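You operate a simulated robot arm through the tools that you are given. There is no shell and no other tool.

You run a simulated robot arm. Do the job below in one go: nothing can be reset, and whatever is moved stays where it is left.

TASK
Clear the faults that the screen names, then start the pump.
Fine: pull the emergency stop free, push the loose plug home, press Reset, then Start; bench switch, both dials and Run bench stay.

Only the result counts: the job must be done as asked and must still hold three seconds after the hand-in. Knocking over, shifting, dropping, spilling or breaking anything else fails it.

THE ROBOT
A 6-joint arm with a two-finger gripper, fixed in place. Base frame: the origin is on the floor under the middle of its stand, x ahead of it, y to its left, z up. Lengths are in m, angles in degrees, forces in N, time in s.
It reaches about 1.572 m from its shoulder. Its first joint turns from -166.0 to 166.0 degrees. Payload 2.45 kg.
The TCP is the grasp point between the finger pads, 0.02 m short of the fingertips. In the tool frame z runs along the fingers and y along their closing line. The gripper opens to 0.14 m; its body begins 0.168 m behind the TCP.
Orientation is that of the tool frame in the base frame, as a unit quaternion [x, y, z, w]. With the fingers straight down and closing along the base's y, the tool's x points along the base's -x, its y along +y and its z along -z.

THE INTERFACE
- The arm moves only by the tool play_rows. Its argument "increments" is a list of rows, each a list of 3 entries, a list of its own where there are three numbers: the shift along the tool's x, y, z in m, then the turn, a rotation vector about the tool's x, y, z in degrees, then the finger opening in m, from 0 to 0.14. In form: [[[tx, ty, tz], [wx, wy, wz], claw], ...]. A call has 1 to 20 rows; each row shifts and turns the commanded pose from where the row before left it, along the tool's axes as they then stand. Each row takes 0.2 s and may step no farther than 0.05 m and 8.6 degrees from the row before; otherwise, or with a gripper value out of range, the whole call is refused. A pose out of reach is approached as far as the arm can. The call stops where the force on the tool passes 90 N (or 10 N more than at its start, if that is more) or the arm is blocked; 0.2 s more then pass. The fingers move at their own pace (about 0.045 m/s each) and stop on an object; they squeeze with about 30 N. The grip force told is the motor's: it shows also when the fingers shut on nothing. Time passes only in rows, and 0.2 s behind the last, so rows that do not move let the fingers close. The reply holds the time, the measured pose of the TCP, the force on the tool along the base axes, the opening and the grip force, in the units named above and with some noise, with the torque about the TCP (base axes, N m) and any sound that the robot's microphone picked up.
- Cameras (640 x 400 px; columns grow to the right, rows downward): "scene" is fixed at [0.3994, 0.6499, 1.7999]; the picture's right is [-0.69, -0.73, 0.00], its down [-0.52, 0.49, -0.70] and it looks along [0.51, -0.48, -0.72] (base axes); focal length 312 px, centre (320, 200). "wrist" rides on the gripper at [0.078, 0.011, -0.209] in the tool frame; the picture's right is [-0.14, 0.99, 0.00], its down [-0.92, -0.13, -0.37] and it looks along [-0.37, -0.05, 0.93] (tool axes); focal length 280 px, centre (320, 200). There is no depth. A picture from a camera that has moved, and an enlarged one, comes with that camera's place and axes in the base frame and with its lens.
- get_image(camera): a new picture of that camera. It takes no simulated time.
- inspect(camera, box): a new picture of the part [left, top, right, bottom] of that camera's present view, enlarged. It takes no simulated time.
- sign_off(): hands the job in; it is judged then, once.

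Places have to be worked out from the pictures, the camera data and where the tool is seen. Open the gripper and draw the arm clear of the work before you hand the job in, unless the task says otherwise.

The tools are called after "Call:" by a JSON object that holds its "fn" and its "kwargs". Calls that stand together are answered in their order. play_rows: Moves the arm, as the interface text tells. Its arguments: {"type":"object","properties":{"increments":{"type":"array","items":{"type":"array"}}},"required":["increments"]} The other tools are called the same way: get_image (camera) takes a picture; inspect (camera, box) takes an enlarged picture of a part of a camera's view; sign_off () hands the job in.

At the start:

```text
time: 0.0
ee_pos: [0.5356, 0.182, 1.5344]
tool_rot: [0.0, 1.0, -0.001, 0.0]
ft_force: [0.8, -0.5, 0.2]
moment: [-0.01, 0.02, 0.04]
opening: 0.1403
finger_force: 0.1
```

scene: 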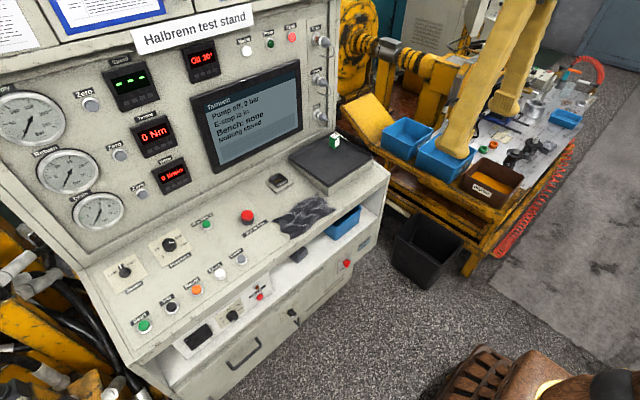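
wrist: 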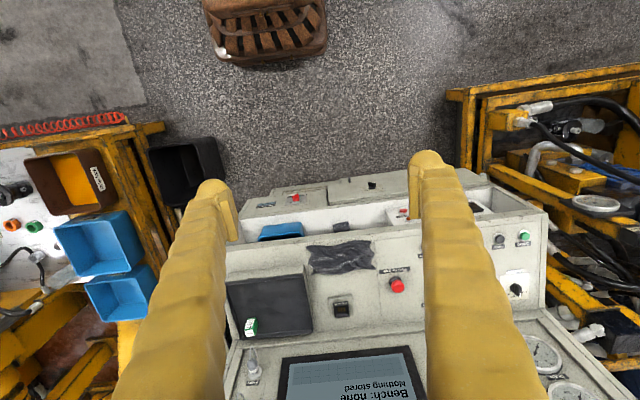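

I start by looking closely at the scene: the screen, the console controls and the connectors.

Call:
{"fn": "inspect", "kwargs": {"camera": "scene", "box": [180, 20, 400, 180]}}

Call:
{"fn": "inspect", "kwargs": {"camera": "scene", "box": [90, 180, 270, 350]}}

Call:
{"fn": "inspect", "kwargs": {"camera": "scene", "box": [200, 160, 400, 320]}}

Call:
{"fn": "inspect", "kwargs": {"camera": "wrist", "box": [220, 170, 560, 400]}}

```text
2.50 times, centred on (290, 100) of scene
camera zoom: at [0.3994, 0.6499, 1.7999], right [-0.69, -0.73, 0.0], down [-0.52, 0.49, -0.7], along [0.51, -0.48, -0.72], focal length 780 px, centre (395, 450)
```

zoom: 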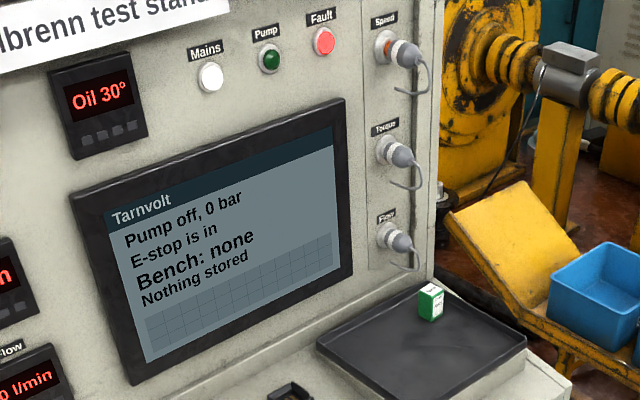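

```text
2.35 times, centred on (180, 265) of scene
camera zoom: at [0.3994, 0.6499, 1.7999], right [-0.69, -0.73, 0.0], down [-0.52, 0.49, -0.7], along [0.51, -0.48, -0.72], focal length 734 px, centre (649, 47)
```

zoom: 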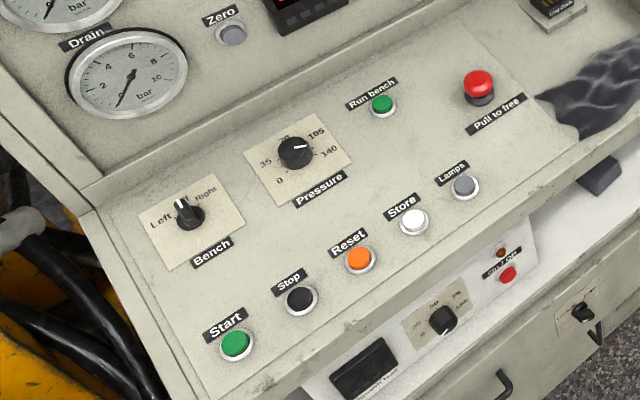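

```text
2.50 times, centred on (300, 240) of scene
camera zoom: at [0.3994, 0.6499, 1.7999], right [-0.69, -0.73, 0.0], down [-0.52, 0.49, -0.7], along [0.51, -0.48, -0.72], focal length 780 px, centre (370, 100)
```

zoom: 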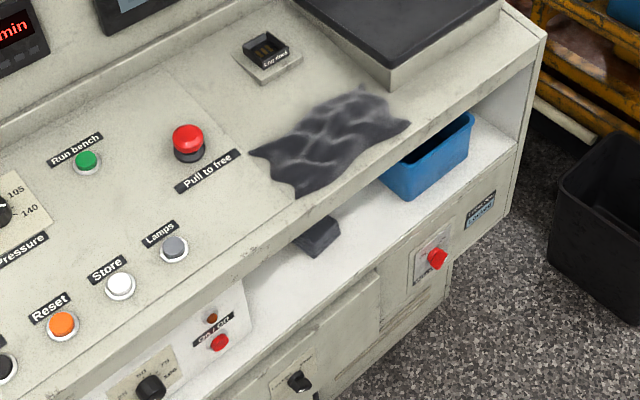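

```text
1.74 times, centred on (390, 285) of wrist
camera zoom: at [0.4591, 0.192, 1.7435], right [0.14, 0.99, 0.0], down [0.92, -0.13, 0.37], along [0.37, -0.05, -0.93], focal length 488 px, centre (198, 52)
```

zoom: 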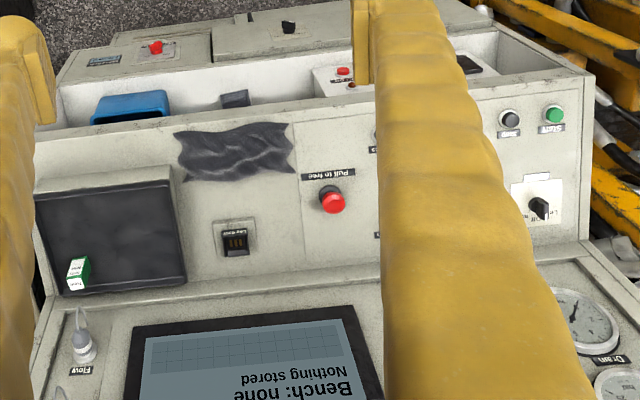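

The E-stop triangulates to about (1.065, 0.353, 1.025), Start to (0.963, 0.754, 0.983), and the three plugs to about x 1.19, y -0.10, z 1.16/1.30/1.44. I'll tilt the tool towards the panel and shift to -y so the wrist camera can see the plugs.

Call:
{"fn": "play_rows", "kwargs": {"increments": [[[0, -0.03, 0], [0, -8.5, 0], 0.14], [[0, -0.03, 0], [0, -8.5, 0], 0.14], [[0, -0.03, 0], [0, -8.5, 0], 0.14], [[0, -0.03, 0], [0, -8.5, 0], 0.14], [[0, -0.03, 0], [0, -8.5, 0], 0.14], [[0, -0.03, 0], [0, -8.5, 0], 0.14], [[0, -0.03, 0], [0, -8.5, 0], 0.14]]}}

Call:
{"fn": "get_image", "kwargs": {"camera": "wrist"}}

Call:
{"fn": "get_image", "kwargs": {"camera": "scene"}}

```text
time: 1.6
ee_pos: [0.5345, -0.0291, 1.5353]
tool_rot: [0.0, 0.868, -0.001, 0.497]
ft_force: [0.1, 0.3, 0.7]
moment: [0.04, 0.02, -0.01]
opening: 0.14
finger_force: 0.0
```

```text
taken
camera wrist: at [0.3177, -0.0187, 1.5729], right [0.07, 0.99, 0.12], down [0.15, -0.13, 0.98], along [0.99, -0.05, -0.16], focal length 280 px, centre (320, 200)
```

wrist: 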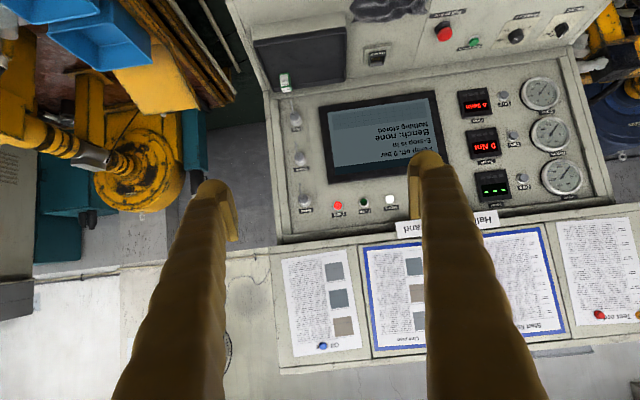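

```text
taken
```

scene: 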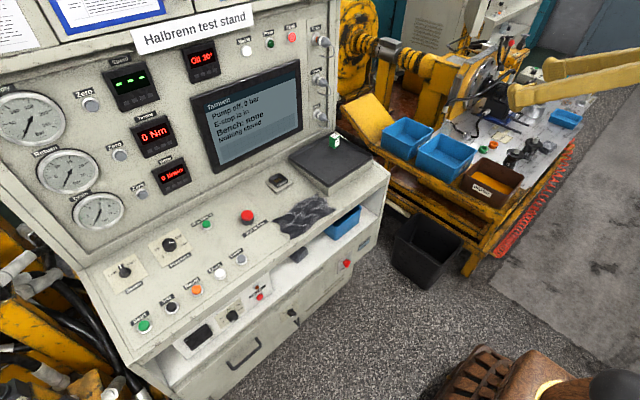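

All three plugs show at the left of the panel. I enlarge that area to compare how far each sits out.

Call:
{"fn": "inspect", "kwargs": {"camera": "wrist", "box": [250, 80, 410, 220]}}

Call:
{"fn": "inspect", "kwargs": {"camera": "scene", "box": [285, 20, 355, 130]}}

Call:
{"fn": "inspect", "kwargs": {"camera": "wrist", "box": [400, 0, 600, 125]}}

```text
2.86 times, centred on (330, 150) of wrist
camera zoom: at [0.3177, -0.0187, 1.5729], right [0.07, 0.99, 0.12], down [0.15, -0.13, 0.98], along [0.99, -0.05, -0.16], focal length 801 px, centre (291, 343)
```

zoom: 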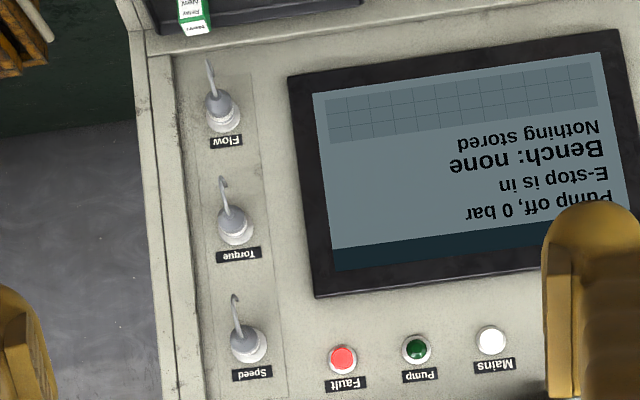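

```text
3.64 times, centred on (320, 75) of scene
camera zoom: at [0.3994, 0.6499, 1.7999], right [-0.69, -0.73, 0.0], down [-0.52, 0.49, -0.7], along [0.51, -0.48, -0.72], focal length 1135 px, centre (320, 654)
```

zoom: 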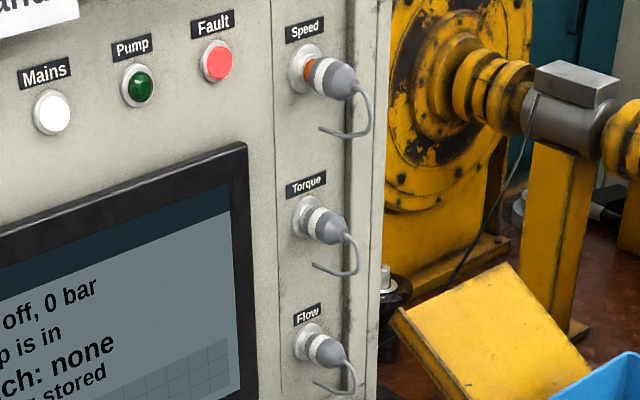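

```text
3.20 times, centred on (500, 62) of wrist
camera zoom: at [0.3177, -0.0187, 1.5729], right [0.07, 0.99, 0.12], down [0.15, -0.13, 0.98], along [0.99, -0.05, -0.16], focal length 897 px, centre (-256, 640)
```

zoom: 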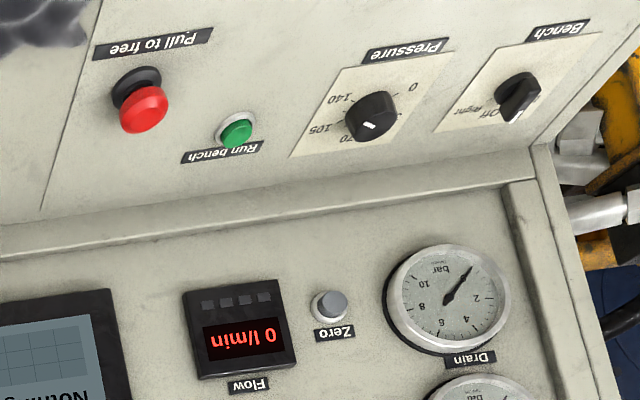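

The Speed plug shows an orange ring and its rear sits about 12 mm farther out (x≈1.17) than Torque's, so it is the loose one. First I do the E-stop: I rotate back to the deck normal (deck tilt about 13°) and move above it.

Call:
{"fn": "play_rows", "kwargs": {"increments": [[[0, 0.045, 0], [0, 7.75, 0], 0.1], [[0, 0.045, 0], [0, 7.75, 0], 0.1], [[0, 0.045, 0], [0, 7.75, 0], 0.1], [[0, 0.045, 0], [0, 7.75, 0], 0.1], [[0, 0.045, 0], [0, 7.75, 0], 0.1], [[0, 0.045, 0], [0, 7.75, 0], 0.1], [[-0.029, 0.0086, 0.033], [0, 0, 0], 0.1], [[-0.029, 0.0086, 0.033], [0, 0, 0], 0.1], [[-0.029, 0.0086, 0.033], [0, 0, 0], 0.1], [[-0.029, 0.0086, 0.033], [0, 0, 0], 0.1], [[-0.029, 0.0086, 0.033], [0, 0, 0], 0.1], [[-0.029, 0.0086, 0.033], [0, 0, 0], 0.1], [[-0.029, 0.0086, 0.033], [0, 0, 0], 0.1], [[-0.029, 0.0086, 0.033], [0, 0, 0], 0.1], [[-0.029, 0.0086, 0.033], [0, 0, 0], 0.1], [[-0.029, 0.0086, 0.033], [0, 0, 0], 0.1], [[-0.029, 0.0086, 0.033], [0, 0, 0], 0.1], [[-0.029, 0.0086, 0.033], [0, 0, 0], 0.1], [[-0.029, 0.0086, 0.033], [0, 0, 0], 0.1]]}}

Call:
{"fn": "get_image", "kwargs": {"camera": "wrist"}}

Call:
{"fn": "get_image", "kwargs": {"camera": "scene"}}

```text
time: 5.6
ee_pos: [1.0008, 0.3537, 1.2049]
tool_rot: [0.0, 0.993, 0.0, 0.114]
ft_force: [-0.8, -1.0, 1.3]
moment: [0.08, -0.04, 0.01]
opening: 0.1001
finger_force: 0.0
```

```text
taken
camera wrist: at [0.8785, 0.3631, 1.3905], right [0.13, 0.99, 0.03], down [0.81, -0.13, 0.57], along [0.57, -0.05, -0.82], focal length 280 px, centre (320, 200)
```

wrist: 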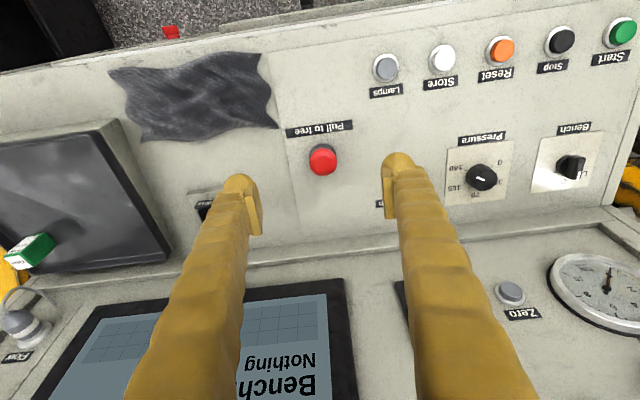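

```text
taken
```

scene: 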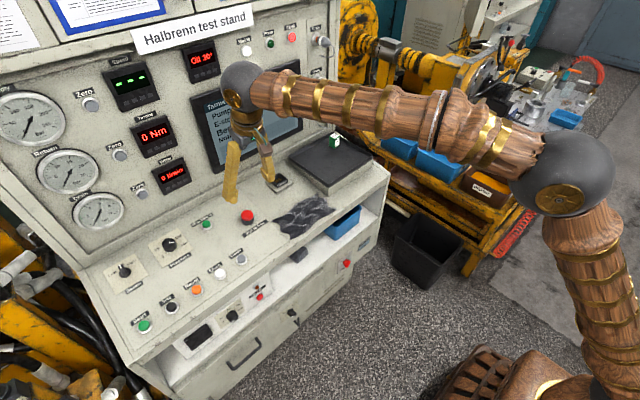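

The red head projects almost exactly where I predicted. I enlarge it to judge the head's size and height.

Call:
{"fn": "inspect", "kwargs": {"camera": "wrist", "box": [262, 110, 390, 210]}}

Call:
{"fn": "inspect", "kwargs": {"camera": "wrist", "box": [360, 10, 640, 200]}}

Call:
{"fn": "inspect", "kwargs": {"camera": "scene", "box": [190, 150, 310, 250]}}

```text
4.00 times, centred on (326, 160) of wrist
camera zoom: at [0.8785, 0.3631, 1.3905], right [0.13, 0.99, 0.03], down [0.81, -0.13, 0.57], along [0.57, -0.05, -0.82], focal length 1122 px, centre (296, 360)
```

zoom: 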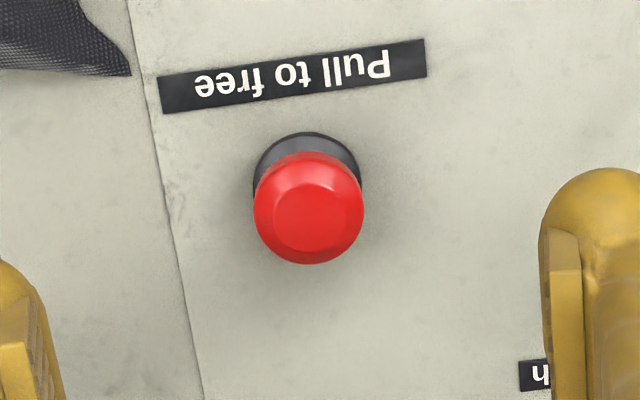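

```text
2.11 times, centred on (500, 105) of wrist
camera zoom: at [0.8785, 0.3631, 1.3905], right [0.13, 0.99, 0.03], down [0.81, -0.13, 0.57], along [0.57, -0.05, -0.82], focal length 590 px, centre (-59, 400)
```

zoom: 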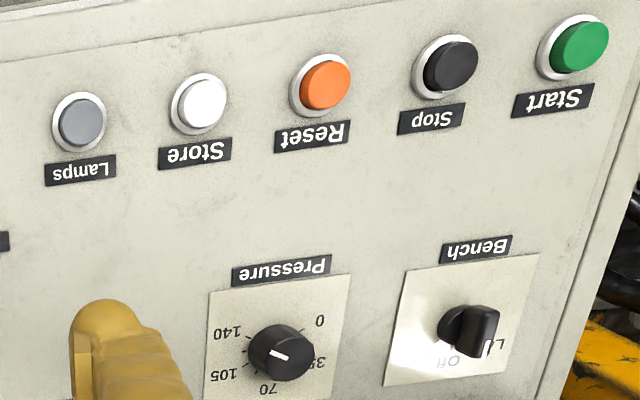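

```text
4.00 times, centred on (250, 200) of scene
camera zoom: at [0.3994, 0.6499, 1.7999], right [-0.69, -0.73, 0.0], down [-0.52, 0.49, -0.7], along [0.51, -0.48, -0.72], focal length 1249 px, centre (600, 200)
```

zoom: 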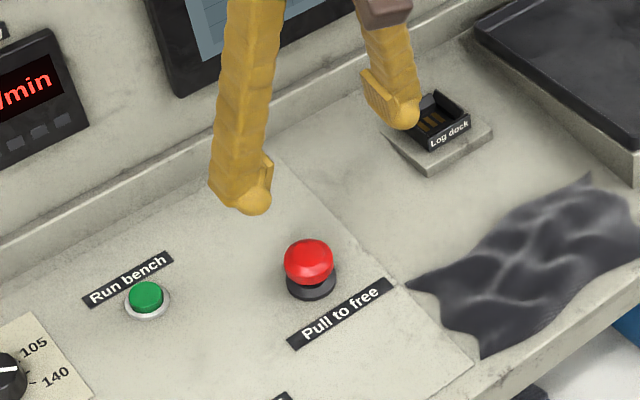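

From two view pairs, the red head is about 0.04 wide with its centre near (1.064, 0.3535, 1.029), about 0.03 above the deck. I move to a standoff on its axis.

Call:
{"fn": "play_rows", "kwargs": {"increments": [[[-0.0109, 0, 0.035], [0, 0, 0], 0.1], [[-0.0109, 0, 0.035], [0, 0, 0], 0.1], [[0, 0, 0.035], [0, 0, 0], 0.1], [[0, 0, 0], [0, 0, 0], 0.1]]}}

Call:
{"fn": "get_image", "kwargs": {"camera": "wrist"}}

Call:
{"fn": "inspect", "kwargs": {"camera": "scene", "box": [190, 150, 310, 250]}}

```text
time: 6.6
ee_pos: [1.0454, 0.3535, 1.1037]
tool_rot: [0.001, 0.994, -0.001, 0.113]
ft_force: [-0.5, -0.2, 0.0]
moment: [0.0, 0.02, -0.01]
opening: 0.0998
finger_force: 0.0
```

```text
taken
camera wrist: at [0.9229, 0.3642, 1.2906], right [0.13, 0.99, 0.03], down [0.81, -0.13, 0.57], along [0.56, -0.05, -0.82], focal length 280 px, centre (320, 200)
```

wrist: 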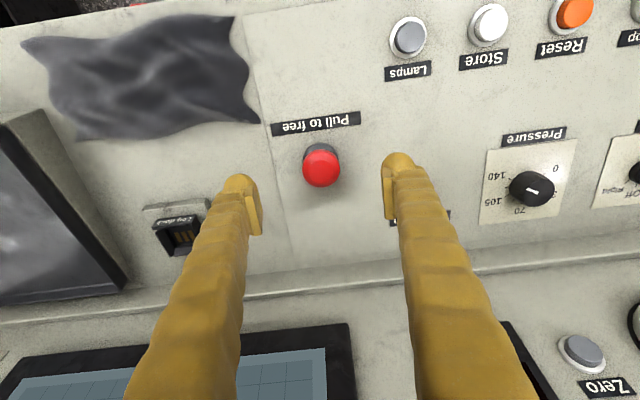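

```text
4.00 times, centred on (250, 200) of scene
camera zoom: at [0.3994, 0.6499, 1.7999], right [-0.69, -0.73, 0.0], down [-0.52, 0.49, -0.7], along [0.51, -0.48, -0.72], focal length 1249 px, centre (600, 200)
```

zoom: 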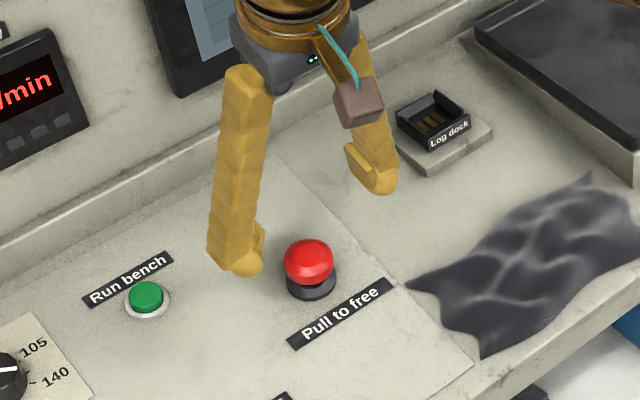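

The head lies almost on the tool axis. I enlarge to fine-tune the last couple of millimetres.

Call:
{"fn": "inspect", "kwargs": {"camera": "wrist", "box": [240, 110, 400, 230]}}

```text
3.33 times, centred on (320, 170) of wrist
camera zoom: at [0.9229, 0.3642, 1.2906], right [0.13, 0.99, 0.03], down [0.81, -0.13, 0.57], along [0.56, -0.05, -0.82], focal length 935 px, centre (320, 300)
```

zoom: 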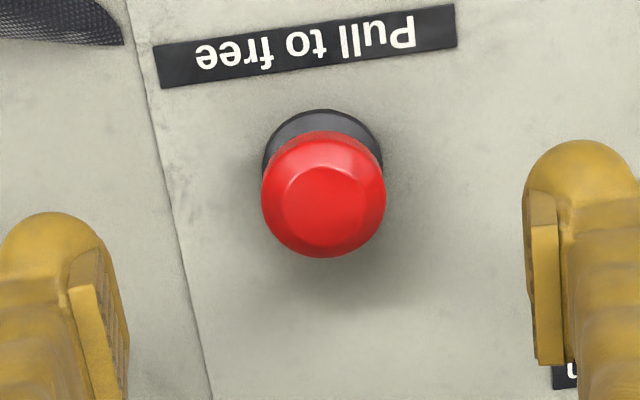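

The head sits on the tool axis about 0.075 ahead. I descend 0.06 and check again.

Call:
{"fn": "play_rows", "kwargs": {"increments": [[[-0.0005, 0.001, 0.02], [0, 0, 0], 0.1], [[-0.0005, 0, 0.02], [0, 0, 0], 0.09], [[0, 0, 0.02], [0, 0, 0], 0.08], [[0, 0, 0], [0, 0, 0], 0.08]]}}

Call:
{"fn": "inspect", "kwargs": {"camera": "scene", "box": [200, 160, 300, 240]}}

Call:
{"fn": "inspect", "kwargs": {"camera": "wrist", "box": [240, 120, 400, 240]}}

```text
time: 7.6
ee_pos: [1.0587, 0.3541, 1.0456]
tool_rot: [0.0, 0.994, 0.0, 0.113]
ft_force: [-0.8, 0.2, -0.3]
moment: [0.0, -0.04, 0.01]
opening: 0.0799
finger_force: 0.1
```

```text
5.00 times, centred on (250, 200) of scene
camera zoom: at [0.3994, 0.6499, 1.7999], right [-0.69, -0.73, 0.0], down [-0.52, 0.49, -0.7], along [0.51, -0.48, -0.72], focal length 1561 px, centre (670, 200)
```

zoom: 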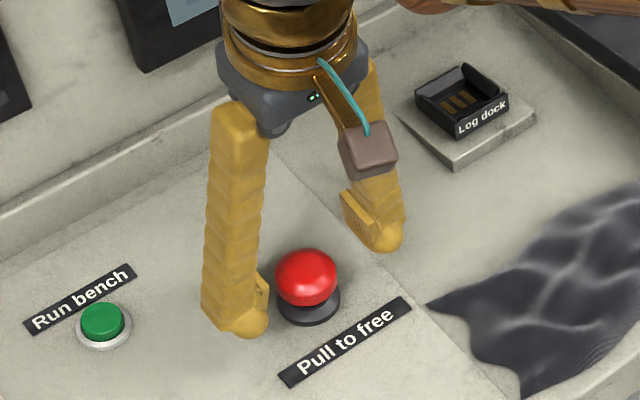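

```text
3.33 times, centred on (320, 180) of wrist
camera zoom: at [0.9367, 0.3643, 1.2324], right [0.13, 0.99, 0.03], down [0.81, -0.13, 0.57], along [0.56, -0.05, -0.82], focal length 935 px, centre (320, 267)
```

zoom: 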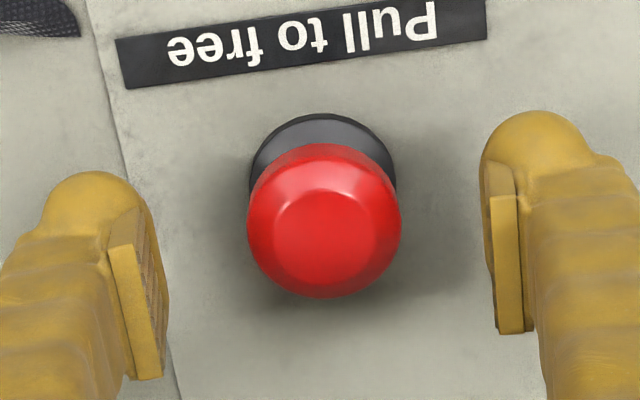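

The finger pads straddle the head evenly, with about 0.014 left to descend. I go down and close on the head.

Call:
{"fn": "play_rows", "kwargs": {"increments": [[[0, 0.0005, 0.007], [0, 0, 0], 0.08], [[0, 0.0005, 0.007], [0, 0, 0], 0.08], [[0, 0, 0], [0, 0, 0], 0.06], [[0, 0, 0], [0, 0, 0], 0.02], [[0, 0, 0], [0, 0, 0], 0.0], [[0, 0, 0], [0, 0, 0], 0.0], [[0, 0, 0], [0, 0, 0], 0.0]]}}

Call:
{"fn": "inspect", "kwargs": {"camera": "scene", "box": [200, 160, 300, 240]}}

Call:
{"fn": "inspect", "kwargs": {"camera": "wrist", "box": [240, 120, 400, 240]}}

```text
time: 9.2
ee_pos: [1.0615, 0.3546, 1.0337]
tool_rot: [0.0, 0.993, 0.0, 0.114]
ft_force: [0.4, -6.5, 0.4]
moment: [-0.08, 0.01, -0.01]
opening: 0.038
finger_force: 45.2
```

```text
5.00 times, centred on (250, 200) of scene
camera zoom: at [0.3994, 0.6499, 1.7999], right [-0.69, -0.73, 0.0], down [-0.52, 0.49, -0.7], along [0.51, -0.48, -0.72], focal length 1561 px, centre (670, 200)
```

zoom: 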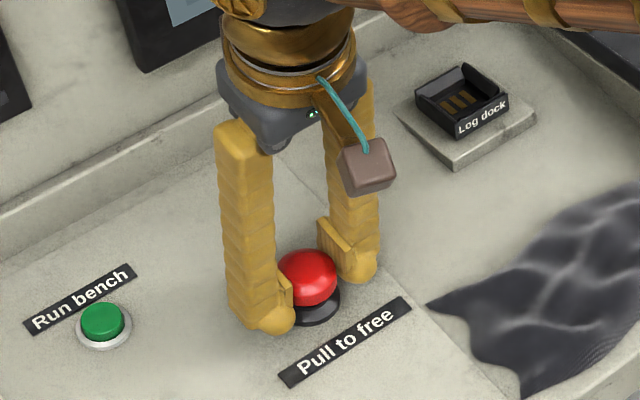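

```text
3.33 times, centred on (320, 180) of wrist
camera zoom: at [0.9398, 0.3654, 1.2187], right [0.13, 0.99, 0.03], down [0.81, -0.13, 0.57], along [0.56, -0.05, -0.82], focal length 935 px, centre (320, 267)
```

zoom: 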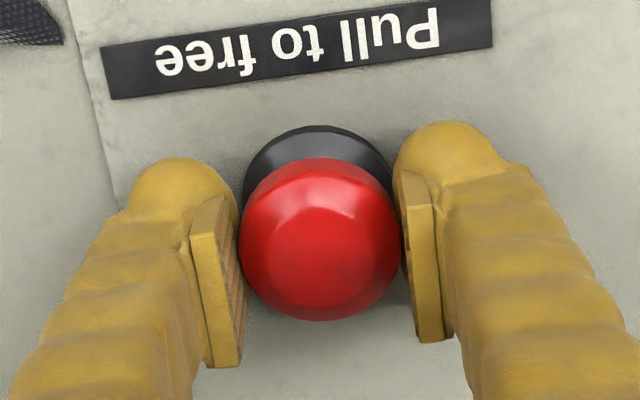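

The fingers hold the head at 0.038 opening. I pull gently along its axis and watch the force, listening for a click.

Call:
{"fn": "play_rows", "kwargs": {"increments": [[[0, 0, -0.003], [0, 0, 0], 0.0], [[0, 0, -0.003], [0, 0, 0], 0.0], [[0, 0, -0.003], [0, 0, 0], 0.0]]}}

Call:
{"fn": "inspect", "kwargs": {"camera": "scene", "box": [180, 40, 320, 240]}}

Call:
{"fn": "inspect", "kwargs": {"camera": "wrist", "box": [240, 120, 400, 240]}}

```text
time: 10.0
ee_pos: [1.0611, 0.3545, 1.0406]
tool_rot: [-0.001, 0.994, 0.0, 0.113]
ft_force: [16.8, -8.7, 2.2]
moment: [-0.11, -0.28, -0.01]
opening: 0.0383
finger_force: 45.5
```

```text
2.00 times, centred on (250, 140) of scene
camera zoom: at [0.3994, 0.6499, 1.7999], right [-0.69, -0.73, 0.0], down [-0.52, 0.49, -0.7], along [0.51, -0.48, -0.72], focal length 624 px, centre (460, 320)
```

zoom: 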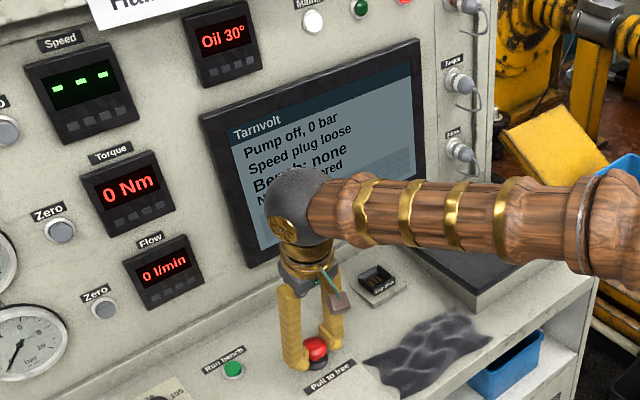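

```text
3.33 times, centred on (320, 180) of wrist
camera zoom: at [0.9384, 0.3653, 1.2266], right [0.13, 0.99, 0.03], down [0.81, -0.13, 0.57], along [0.57, -0.05, -0.82], focal length 935 px, centre (320, 267)
```

zoom: 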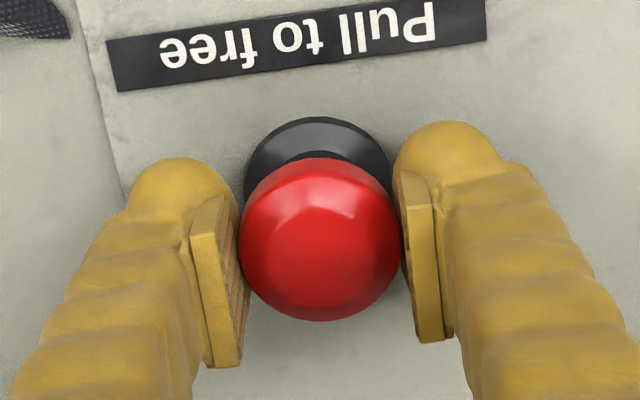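

The screen now says "Speed plug loose": the E-stop is out. To be sure it is at its stop I pull slightly more along its own axis, then open the fingers.

Call:
{"fn": "play_rows", "kwargs": {"increments": [[[-0.002, 0, -0.0022], [0, 0, 0], 0.0], [[0, 0, 0], [0, 0, 0], 0.0]]}}

```text
time: 10.6
ee_pos: [1.0597, 0.3543, 1.0403]
tool_rot: [0.0, 0.994, -0.001, 0.112]
ft_force: [-4.4, -15.1, -15.2]
moment: [-0.1, 0.12, -0.04]
opening: 0.0384
finger_force: 45.0
```

The tool now feels about 15 N downward, so the head is at its upper stop. I open the fingers and back straight away along the tool axis.

Call:
{"fn": "play_rows", "kwargs": {"increments": [[[0, 0, 0], [0, 0, 0], 0.06], [[0, 0, 0], [0, 0, 0], 0.08], [[0, 0, 0], [0, 0, 0], 0.09], [[0, 0, -0.02], [0, 0, 0], 0.09], [[0, 0, -0.04], [0, 0, 0], 0.09], [[0, 0, -0.045], [0, 0, 0], 0.09], [[0, 0, -0.045], [0, 0, 0], 0.09]]}}

Call:
{"fn": "get_image", "kwargs": {"camera": "scene"}}

Call:
{"fn": "get_image", "kwargs": {"camera": "wrist"}}

```text
time: 12.2
ee_pos: [1.0264, 0.357, 1.1892]
tool_rot: [0.0, 0.994, 0.0, 0.113]
ft_force: [0.4, 1.1, -0.3]
moment: [0.01, 0.03, -0.01]
opening: 0.0901
finger_force: 0.0
```

```text
taken
```

scene: 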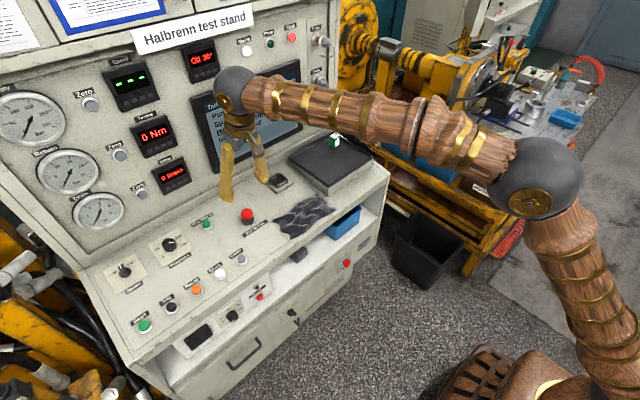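

```text
taken
camera wrist: at [0.9048, 0.3674, 1.3747], right [0.13, 0.99, 0.03], down [0.81, -0.13, 0.57], along [0.56, -0.05, -0.82], focal length 280 px, centre (320, 200)
```

wrist: 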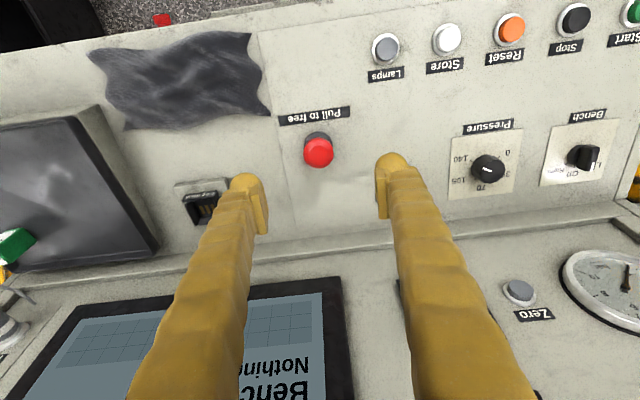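

The E-stop is released and stays out. Next is the Speed plug: I back off, rise, and turn the tool to point along +x while shifting to the plug's side.

Call:
{"fn": "play_rows", "kwargs": {"increments": [[[0.0136, 0, -0.0374], [0, 0, 0], 0.09], [[0.0136, 0, -0.0374], [0, 0, 0], 0.09], [[0.0136, 0, -0.0374], [0, 0, 0], 0.09], [[0.0136, 0, -0.0374], [0, 0, 0], 0.09], [[0.0136, 0, -0.0374], [0, 0, 0], 0.09], [[0.0136, 0, -0.0374], [0, 0, 0], 0.09], [[0, -0.047, 0], [0, -8.55, 0], 0.09], [[0, -0.047, 0], [0, -8.55, 0], 0.09], [[0, -0.047, 0], [0, -8.55, 0], 0.09], [[0, -0.047, 0], [0, -8.55, 0], 0.09], [[0, -0.047, 0], [0, -8.55, 0], 0.09], [[0, -0.047, 0], [0, -8.55, 0], 0.09], [[0, -0.047, 0], [0, -8.55, 0], 0.09], [[0, -0.047, 0], [0, -8.55, 0], 0.09], [[0, -0.047, 0], [0, -8.55, 0], 0.09], [[0, -0.045, 0], [0, 0, 0], 0.09], [[0, 0, 0], [0, 0, 0], 0.09]]}}

Call:
{"fn": "get_image", "kwargs": {"camera": "wrist"}}

Call:
{"fn": "get_image", "kwargs": {"camera": "scene"}}

```text
time: 15.8
ee_pos: [0.8889, -0.0519, 1.3749]
tool_rot: [0.122, 0.74, -0.006, 0.662]
ft_force: [1.3, 3.6, 1.5]
moment: [-0.13, 0.28, -0.53]
opening: 0.0898
finger_force: 0.1
out of reach, approached as far as the arm can: row 13, 14, 15, 16
```

```text
taken
camera wrist: at [0.6805, 0.0077, 1.326], right [0.2, 0.94, 0.29], down [-0.3, -0.22, 0.93], along [0.93, -0.27, 0.24], focal length 280 px, centre (320, 200)
```

wrist: 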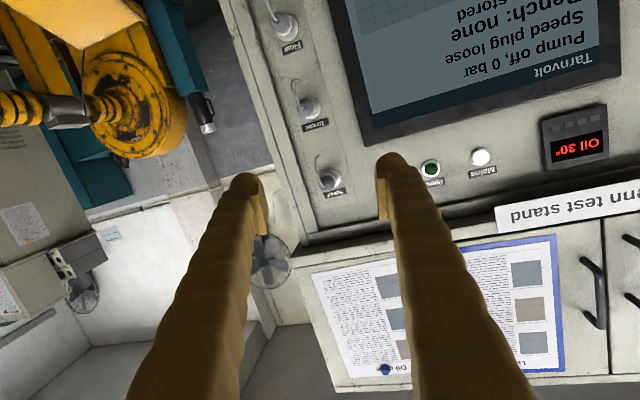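

```text
taken
```

scene: 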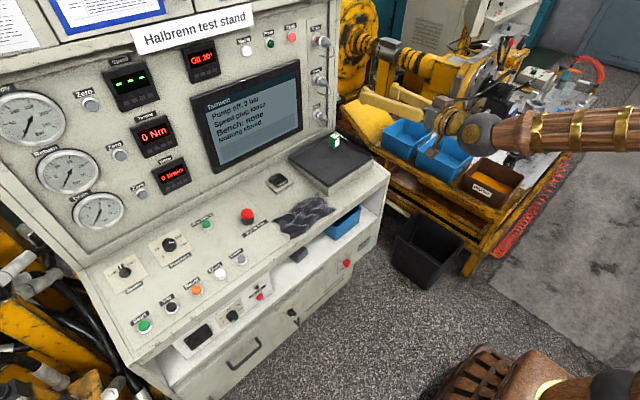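

The reply says the horizontal pose ran into the wrist's straight-line singularity (tool in line with the forearm, about 17° below horizontal). I'll pitch the tool back down to roughly 35° below horizontal, where the wrist is well bent, and push in +x from there.

Call:
{"fn": "play_rows", "kwargs": {"increments": [[[0, 0, 0], [0, 7, 0], 0.09], [[0, 0, 0], [0, 7, 0], 0.09], [[0, 0, 0], [0, 7, 0], 0.09], [[0, 0, 0], [0, 7, 0], 0.09], [[0, 0, 0], [0, 7, 0], 0.09], [[0, 0, 0], [0, 0, 0], 0.09]]}}

Call:
{"fn": "get_image", "kwargs": {"camera": "wrist"}}

Call:
{"fn": "get_image", "kwargs": {"camera": "scene"}}

```text
time: 17.2
ee_pos: [0.8939, -0.0576, 1.3893]
tool_rot: [0.064, 0.821, -0.05, 0.566]
ft_force: [0.5, -0.3, -0.4]
moment: [0.0, 0.02, -0.01]
opening: 0.0902
finger_force: 0.0
out of reach, approached as far as the arm can: row 2, 3, 4, 5
```

```text
taken
camera wrist: at [0.676, -0.0117, 1.3899], right [0.21, 0.97, 0.12], down [-0.04, -0.11, 0.99], along [0.98, -0.21, 0.01], focal length 280 px, centre (320, 200)
```

wrist: 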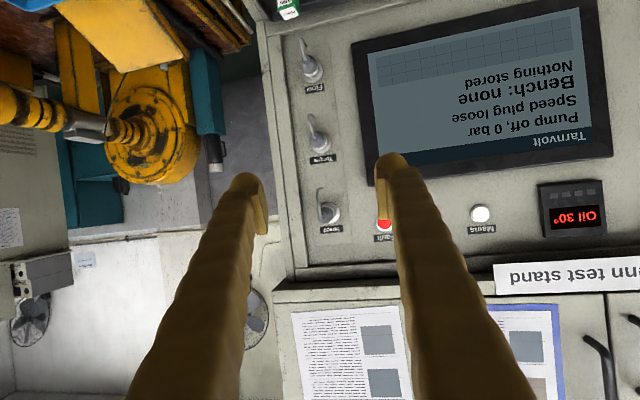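

```text
taken
```

scene: 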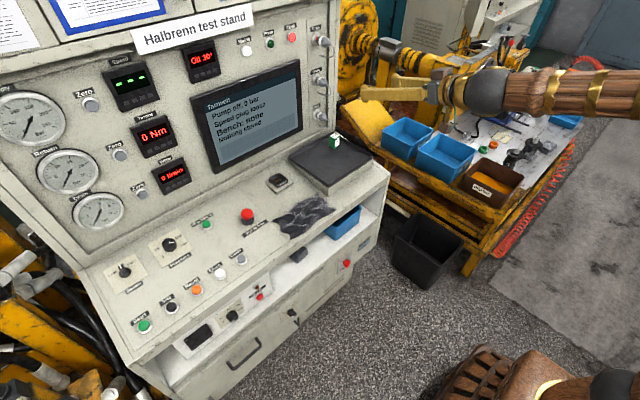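

The arm is still near the singular wrist pose and yawed a bit. I test how it behaves with a small upward, slightly backward translation at fixed orientation, which bends the wrist more.

Call:
{"fn": "play_rows", "kwargs": {"increments": [[[-0.03, 0, 0], [0, 0, 0], 0.09], [[-0.03, 0, 0], [0, 0, 0], 0.09], [[-0.03, 0, 0], [0, 0, 0], 0.09], [[0, 0, 0], [0, 0, 0], 0.09]]}}

```text
time: 18.2
ee_pos: [0.9238, -0.0583, 1.4714]
tool_rot: [0.064, 0.821, -0.05, 0.565]
ft_force: [0.4, 0.3, -0.1]
moment: [-0.01, -0.01, 0.03]
opening: 0.0902
finger_force: 0.0
```

That moved exactly as commanded, so commands continue from the reached pose. I now pitch down in small turns while still rising a little.

Call:
{"fn": "play_rows", "kwargs": {"increments": [[[-0.02, 0, 0], [0, 4, 0], 0.09], [[-0.02, 0, 0], [0, 4, 0], 0.09], [[-0.02, 0, 0], [0, 4, 0], 0.09], [[0, 0, 0], [0, 4, 0], 0.09]]}}

```text
time: 19.2
ee_pos: [0.9497, -0.0665, 1.5269]
tool_rot: [0.071, 0.891, -0.042, 0.446]
ft_force: [-0.1, -1.5, -0.4]
moment: [0.01, 0.0, 0.0]
opening: 0.0898
finger_force: 0.0
```

The tool now points 37° down with 10° of yaw, and the wrist is well bent. I remove the yaw and roll and shift to the plug's y.

Call:
{"fn": "play_rows", "kwargs": {"increments": [[[0, -0.015, 0], [-3.98, 0, -2.56], 0.09], [[0, -0.015, 0], [-3.98, 0, -2.56], 0.09], [[0, -0.0165, 0], [0, 0, 0], 0.09], [[0, 0, 0], [0, 0, 0], 0.09]]}}

Call:
{"fn": "get_image", "kwargs": {"camera": "wrist"}}

Call:
{"fn": "get_image", "kwargs": {"camera": "scene"}}

```text
time: 20.2
ee_pos: [0.9461, -0.1117, 1.5285]
tool_rot: [-0.001, 0.894, 0.002, 0.448]
ft_force: [-0.2, 0.5, -0.1]
moment: [0.01, -0.02, -0.01]
opening: 0.0901
finger_force: 0.0
```

```text
taken
camera wrist: at [0.7334, -0.1024, 1.591], right [0.08, 0.99, 0.11], down [0.26, -0.13, 0.96], along [0.96, -0.05, -0.26], focal length 280 px, centre (320, 200)
```

wrist: 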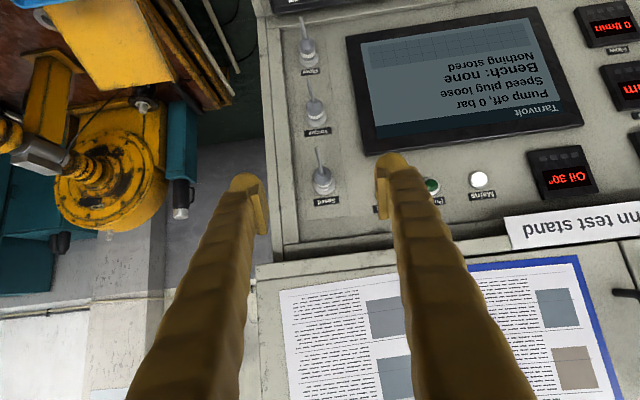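

```text
taken
```

scene: 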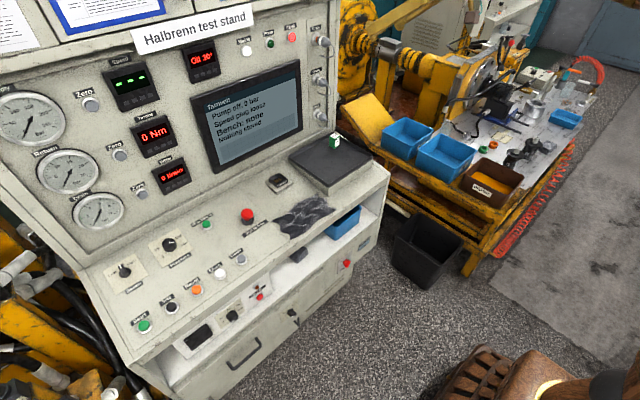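

The pose is clean now, and the Speed plug sits between the fingers in view. I enlarge it to measure where its rear end is.

Call:
{"fn": "inspect", "kwargs": {"camera": "wrist", "box": [260, 80, 388, 220]}}

Call:
{"fn": "inspect", "kwargs": {"camera": "scene", "box": [295, 20, 359, 60]}}

```text
2.86 times, centred on (324, 150) of wrist
camera zoom: at [0.7334, -0.1024, 1.591], right [0.08, 0.99, 0.11], down [0.26, -0.13, 0.96], along [0.96, -0.05, -0.26], focal length 801 px, centre (309, 343)
```

zoom: 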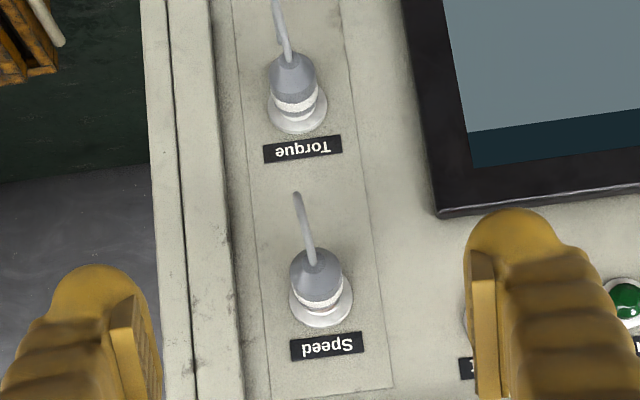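

```text
10.00 times, centred on (327, 40) of scene
camera zoom: at [0.3994, 0.6499, 1.7999], right [-0.69, -0.73, 0.0], down [-0.52, 0.49, -0.7], along [0.51, -0.48, -0.72], focal length 3121 px, centre (250, 1800)
```

zoom: 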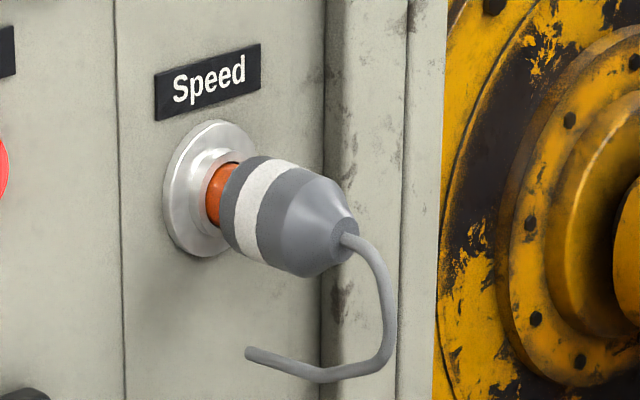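

The Speed plug is clear: an exposed orange ring about 12 mm wide, a flat rear face about 0.02 across at (1.162, -0.1145, 1.4275), and a cable leaving its middle. I'll near-close the fingers to 0.012 to straddle the cable, and approach behind the rear face.

Call:
{"fn": "play_rows", "kwargs": {"increments": [[[0, 0, 0], [0, -3.9, 0], 0.05], [[0.00185, -0.0007, 0.0411], [0, 0, 0], 0.03], [[0.00185, -0.0007, 0.0411], [0, 0, 0], 0.012], [[0.00185, -0.0007, 0.0411], [0, 0, 0], 0.012], [[0.00185, -0.0007, 0.0411], [0, 0, 0], 0.012], [[0, 0, 0], [0, 0, 0], 0.012], [[0, 0, 0], [0, 0, 0], 0.012]]}}

Call:
{"fn": "get_image", "kwargs": {"camera": "wrist"}}

Call:
{"fn": "inspect", "kwargs": {"camera": "scene", "box": [280, 10, 408, 90]}}

Call:
{"fn": "inspect", "kwargs": {"camera": "wrist", "box": [256, 120, 384, 220]}}

```text
time: 21.8
ee_pos: [1.0791, -0.112, 1.4289]
tool_rot: [0.0, 0.878, 0.001, 0.478]
ft_force: [-0.1, -0.3, -0.2]
moment: [0.0, -0.01, 0.02]
opening: 0.0121
finger_force: 0.1
```

```text
taken
camera wrist: at [0.863, -0.103, 1.4778], right [0.07, 0.99, 0.12], down [0.19, -0.13, 0.97], along [0.98, -0.05, -0.2], focal length 280 px, centre (320, 200)
```

wrist: 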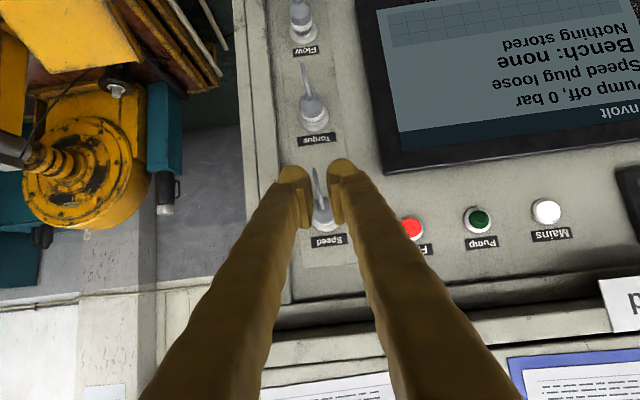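

```text
5.00 times, centred on (344, 50) of scene
camera zoom: at [0.3994, 0.6499, 1.7999], right [-0.69, -0.73, 0.0], down [-0.52, 0.49, -0.7], along [0.51, -0.48, -0.72], focal length 1561 px, centre (200, 950)
```

zoom: 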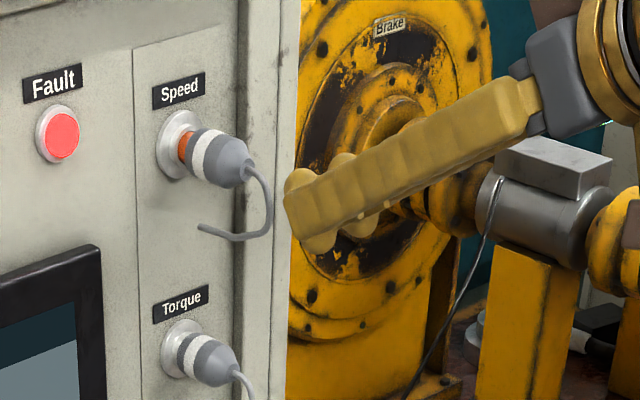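

```text
4.00 times, centred on (320, 170) of wrist
camera zoom: at [0.863, -0.103, 1.4778], right [0.07, 0.99, 0.12], down [0.19, -0.13, 0.97], along [0.98, -0.05, -0.2], focal length 1122 px, centre (320, 320)
```

zoom: 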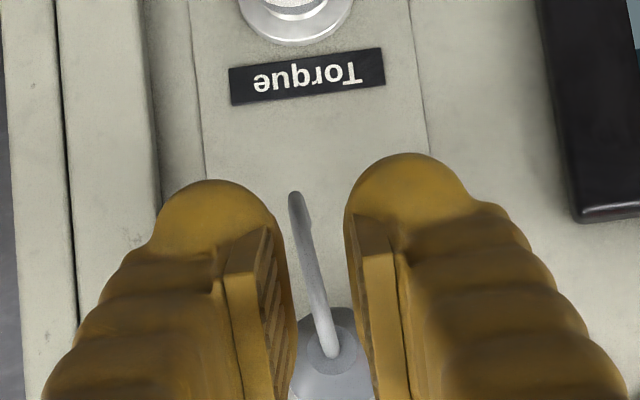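

The fingers straddle the cable line, and the plug axis is at about y=-0.1165, so I shift 4.5 mm to -y. I also rise 4 mm and creep to just behind the rear face.

Call:
{"fn": "play_rows", "kwargs": {"increments": [[[-0.0139, -0.00225, 0.0178], [0, 0, 0], 0.012], [[-0.0139, -0.00225, 0.0178], [0, 0, 0], 0.012], [[0, 0, 0], [0, 0, 0], 0.012]]}}

Call:
{"fn": "inspect", "kwargs": {"camera": "scene", "box": [290, 15, 370, 65]}}

Call:
{"fn": "inspect", "kwargs": {"camera": "wrist", "box": [256, 130, 384, 230]}}

```text
time: 22.6
ee_pos: [1.1244, -0.119, 1.435]
tool_rot: [-0.001, 0.878, 0.001, 0.478]
ft_force: [-0.1, 0.0, 0.3]
moment: [0.01, 0.0, -0.01]
opening: 0.0122
finger_force: 0.1
```

```text
8.00 times, centred on (330, 40) of scene
camera zoom: at [0.3994, 0.6499, 1.7999], right [-0.69, -0.73, 0.0], down [-0.52, 0.49, -0.7], along [0.51, -0.48, -0.72], focal length 2497 px, centre (240, 1480)
```

zoom: 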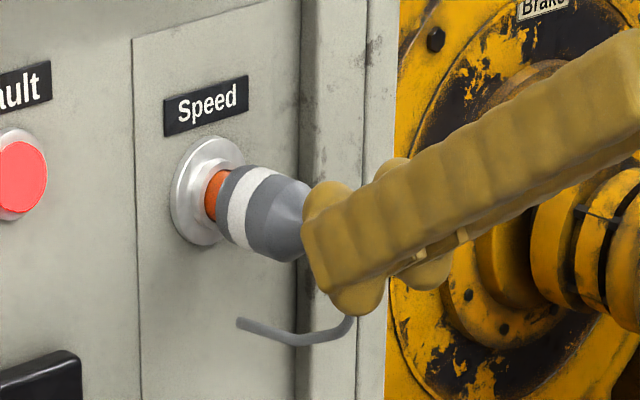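

```text
4.00 times, centred on (320, 180) of wrist
camera zoom: at [0.9089, -0.1087, 1.4829], right [0.07, 0.99, 0.12], down [0.19, -0.13, 0.97], along [0.98, -0.05, -0.2], focal length 1122 px, centre (320, 280)
```

zoom: 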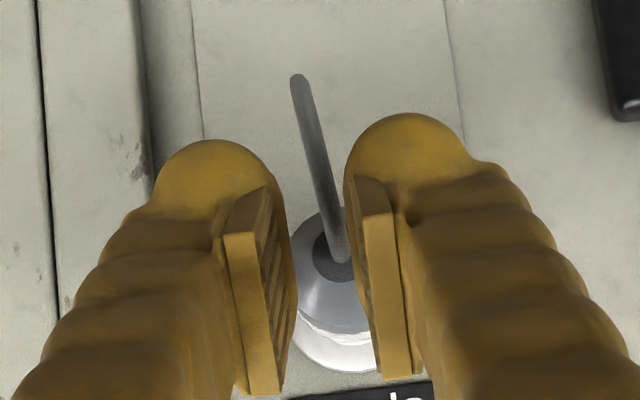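

The gap is about 1.5 mm off in y; I correct that and creep +x another 14 mm to make contact.

Call:
{"fn": "play_rows", "kwargs": {"increments": [[[-0.0027, 0.0015, 0.0042], [0, 0, 0], 0.012], [[-0.0027, 0, 0.0042], [0, 0, 0], 0.012], [[-0.0022, 0, 0.0034], [0, 0, 0], 0.012]]}}

Call:
{"fn": "inspect", "kwargs": {"camera": "scene", "box": [290, 15, 370, 65]}}

Call:
{"fn": "inspect", "kwargs": {"camera": "wrist", "box": [256, 130, 384, 230]}}

```text
time: 23.4
ee_pos: [1.1399, -0.1166, 1.4362]
tool_rot: [-0.001, 0.878, 0.002, 0.478]
ft_force: [-0.6, 0.7, -0.2]
moment: [0.0, -0.02, -0.01]
opening: 0.0119
finger_force: 0.1
```

```text
8.00 times, centred on (330, 40) of scene
camera zoom: at [0.3994, 0.6499, 1.7999], right [-0.69, -0.73, 0.0], down [-0.52, 0.49, -0.7], along [0.51, -0.48, -0.72], focal length 2497 px, centre (240, 1480)
```

zoom: 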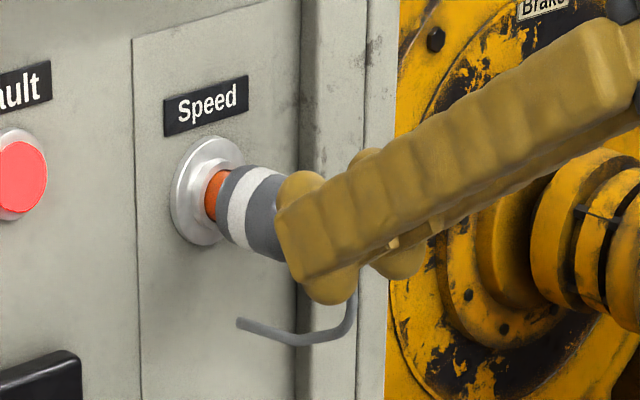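

```text
4.00 times, centred on (320, 180) of wrist
camera zoom: at [0.9226, -0.1074, 1.4837], right [0.07, 0.99, 0.12], down [0.19, -0.13, 0.97], along [0.98, -0.05, -0.2], focal length 1122 px, centre (320, 280)
```

zoom: 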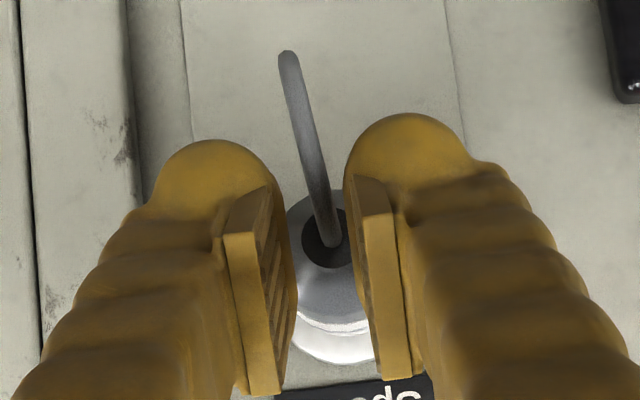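

No contact yet; the gap is well centred on the cable. I keep pushing +x in small rows.

Call:
{"fn": "play_rows", "kwargs": {"increments": [[[-0.0022, 0, 0.0034], [0, 0, 0], 0.012], [[-0.0022, 0, 0.0034], [0, 0, 0], 0.012], [[-0.0022, 0, 0.0034], [0, 0, 0], 0.012]]}}

Call:
{"fn": "inspect", "kwargs": {"camera": "scene", "box": [290, 15, 370, 65]}}

Call:
{"fn": "inspect", "kwargs": {"camera": "wrist", "box": [256, 130, 384, 230]}}

```text
time: 24.2
ee_pos: [1.1522, -0.1166, 1.4352]
tool_rot: [0.0, 0.878, 0.001, 0.478]
ft_force: [-1.7, 0.9, 1.2]
moment: [0.03, -0.03, -0.01]
opening: 0.0124
finger_force: 0.2
```

```text
8.00 times, centred on (330, 40) of scene
camera zoom: at [0.3994, 0.6499, 1.7999], right [-0.69, -0.73, 0.0], down [-0.52, 0.49, -0.7], along [0.51, -0.48, -0.72], focal length 2497 px, centre (240, 1480)
```

zoom: 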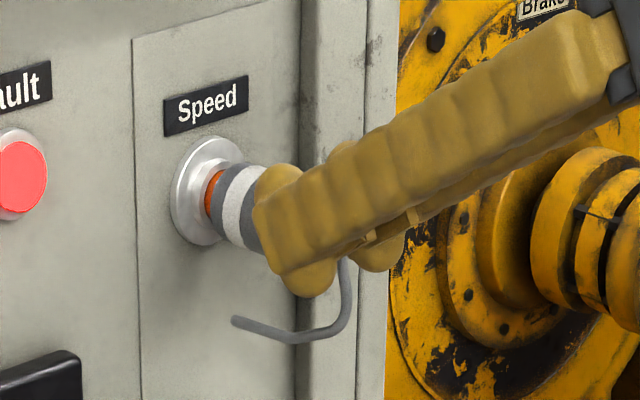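

```text
4.00 times, centred on (320, 180) of wrist
camera zoom: at [0.9347, -0.1072, 1.4836], right [0.07, 0.99, 0.12], down [0.19, -0.13, 0.97], along [0.98, -0.05, -0.2], focal length 1122 px, centre (320, 280)
```

zoom: 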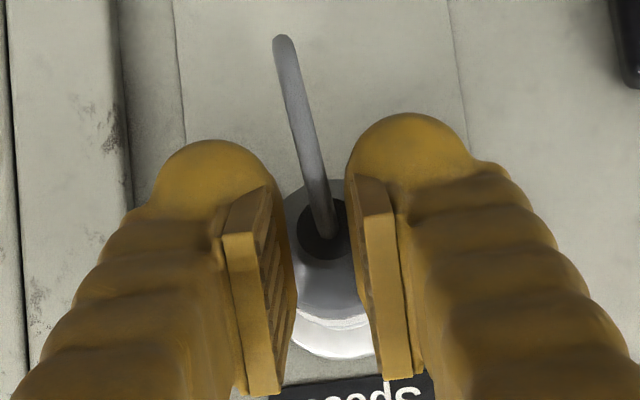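

Contact has begun: the orange ring is narrowing. I continue pushing in small rows.

Call:
{"fn": "play_rows", "kwargs": {"increments": [[[-0.0016, 0, 0.0025], [0, 0, 0], 0.012], [[-0.0016, 0, 0.0025], [0, 0, 0], 0.012], [[-0.0016, 0, 0.0025], [0, 0, 0], 0.012]]}}

Call:
{"fn": "inspect", "kwargs": {"camera": "scene", "box": [290, 15, 370, 65]}}

Call:
{"fn": "get_image", "kwargs": {"camera": "scene"}}

```text
time: 25.0
ee_pos: [1.1599, -0.117, 1.4368]
tool_rot: [-0.002, 0.879, 0.002, 0.478]
ft_force: [-6.3, 1.2, 1.3]
moment: [0.01, -0.02, 0.09]
opening: 0.0129
finger_force: 0.6
```

```text
8.00 times, centred on (330, 40) of scene
camera zoom: at [0.3994, 0.6499, 1.7999], right [-0.69, -0.73, 0.0], down [-0.52, 0.49, -0.7], along [0.51, -0.48, -0.72], focal length 2497 px, centre (240, 1480)
```

zoom: 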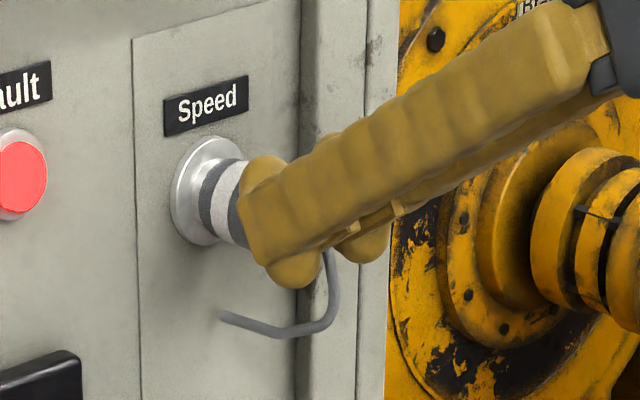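

```text
taken
```

scene: 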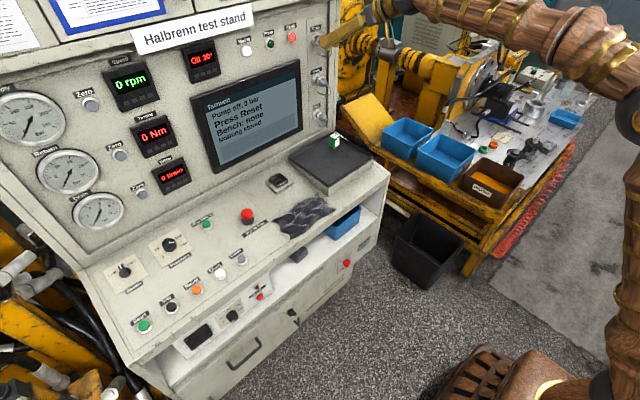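

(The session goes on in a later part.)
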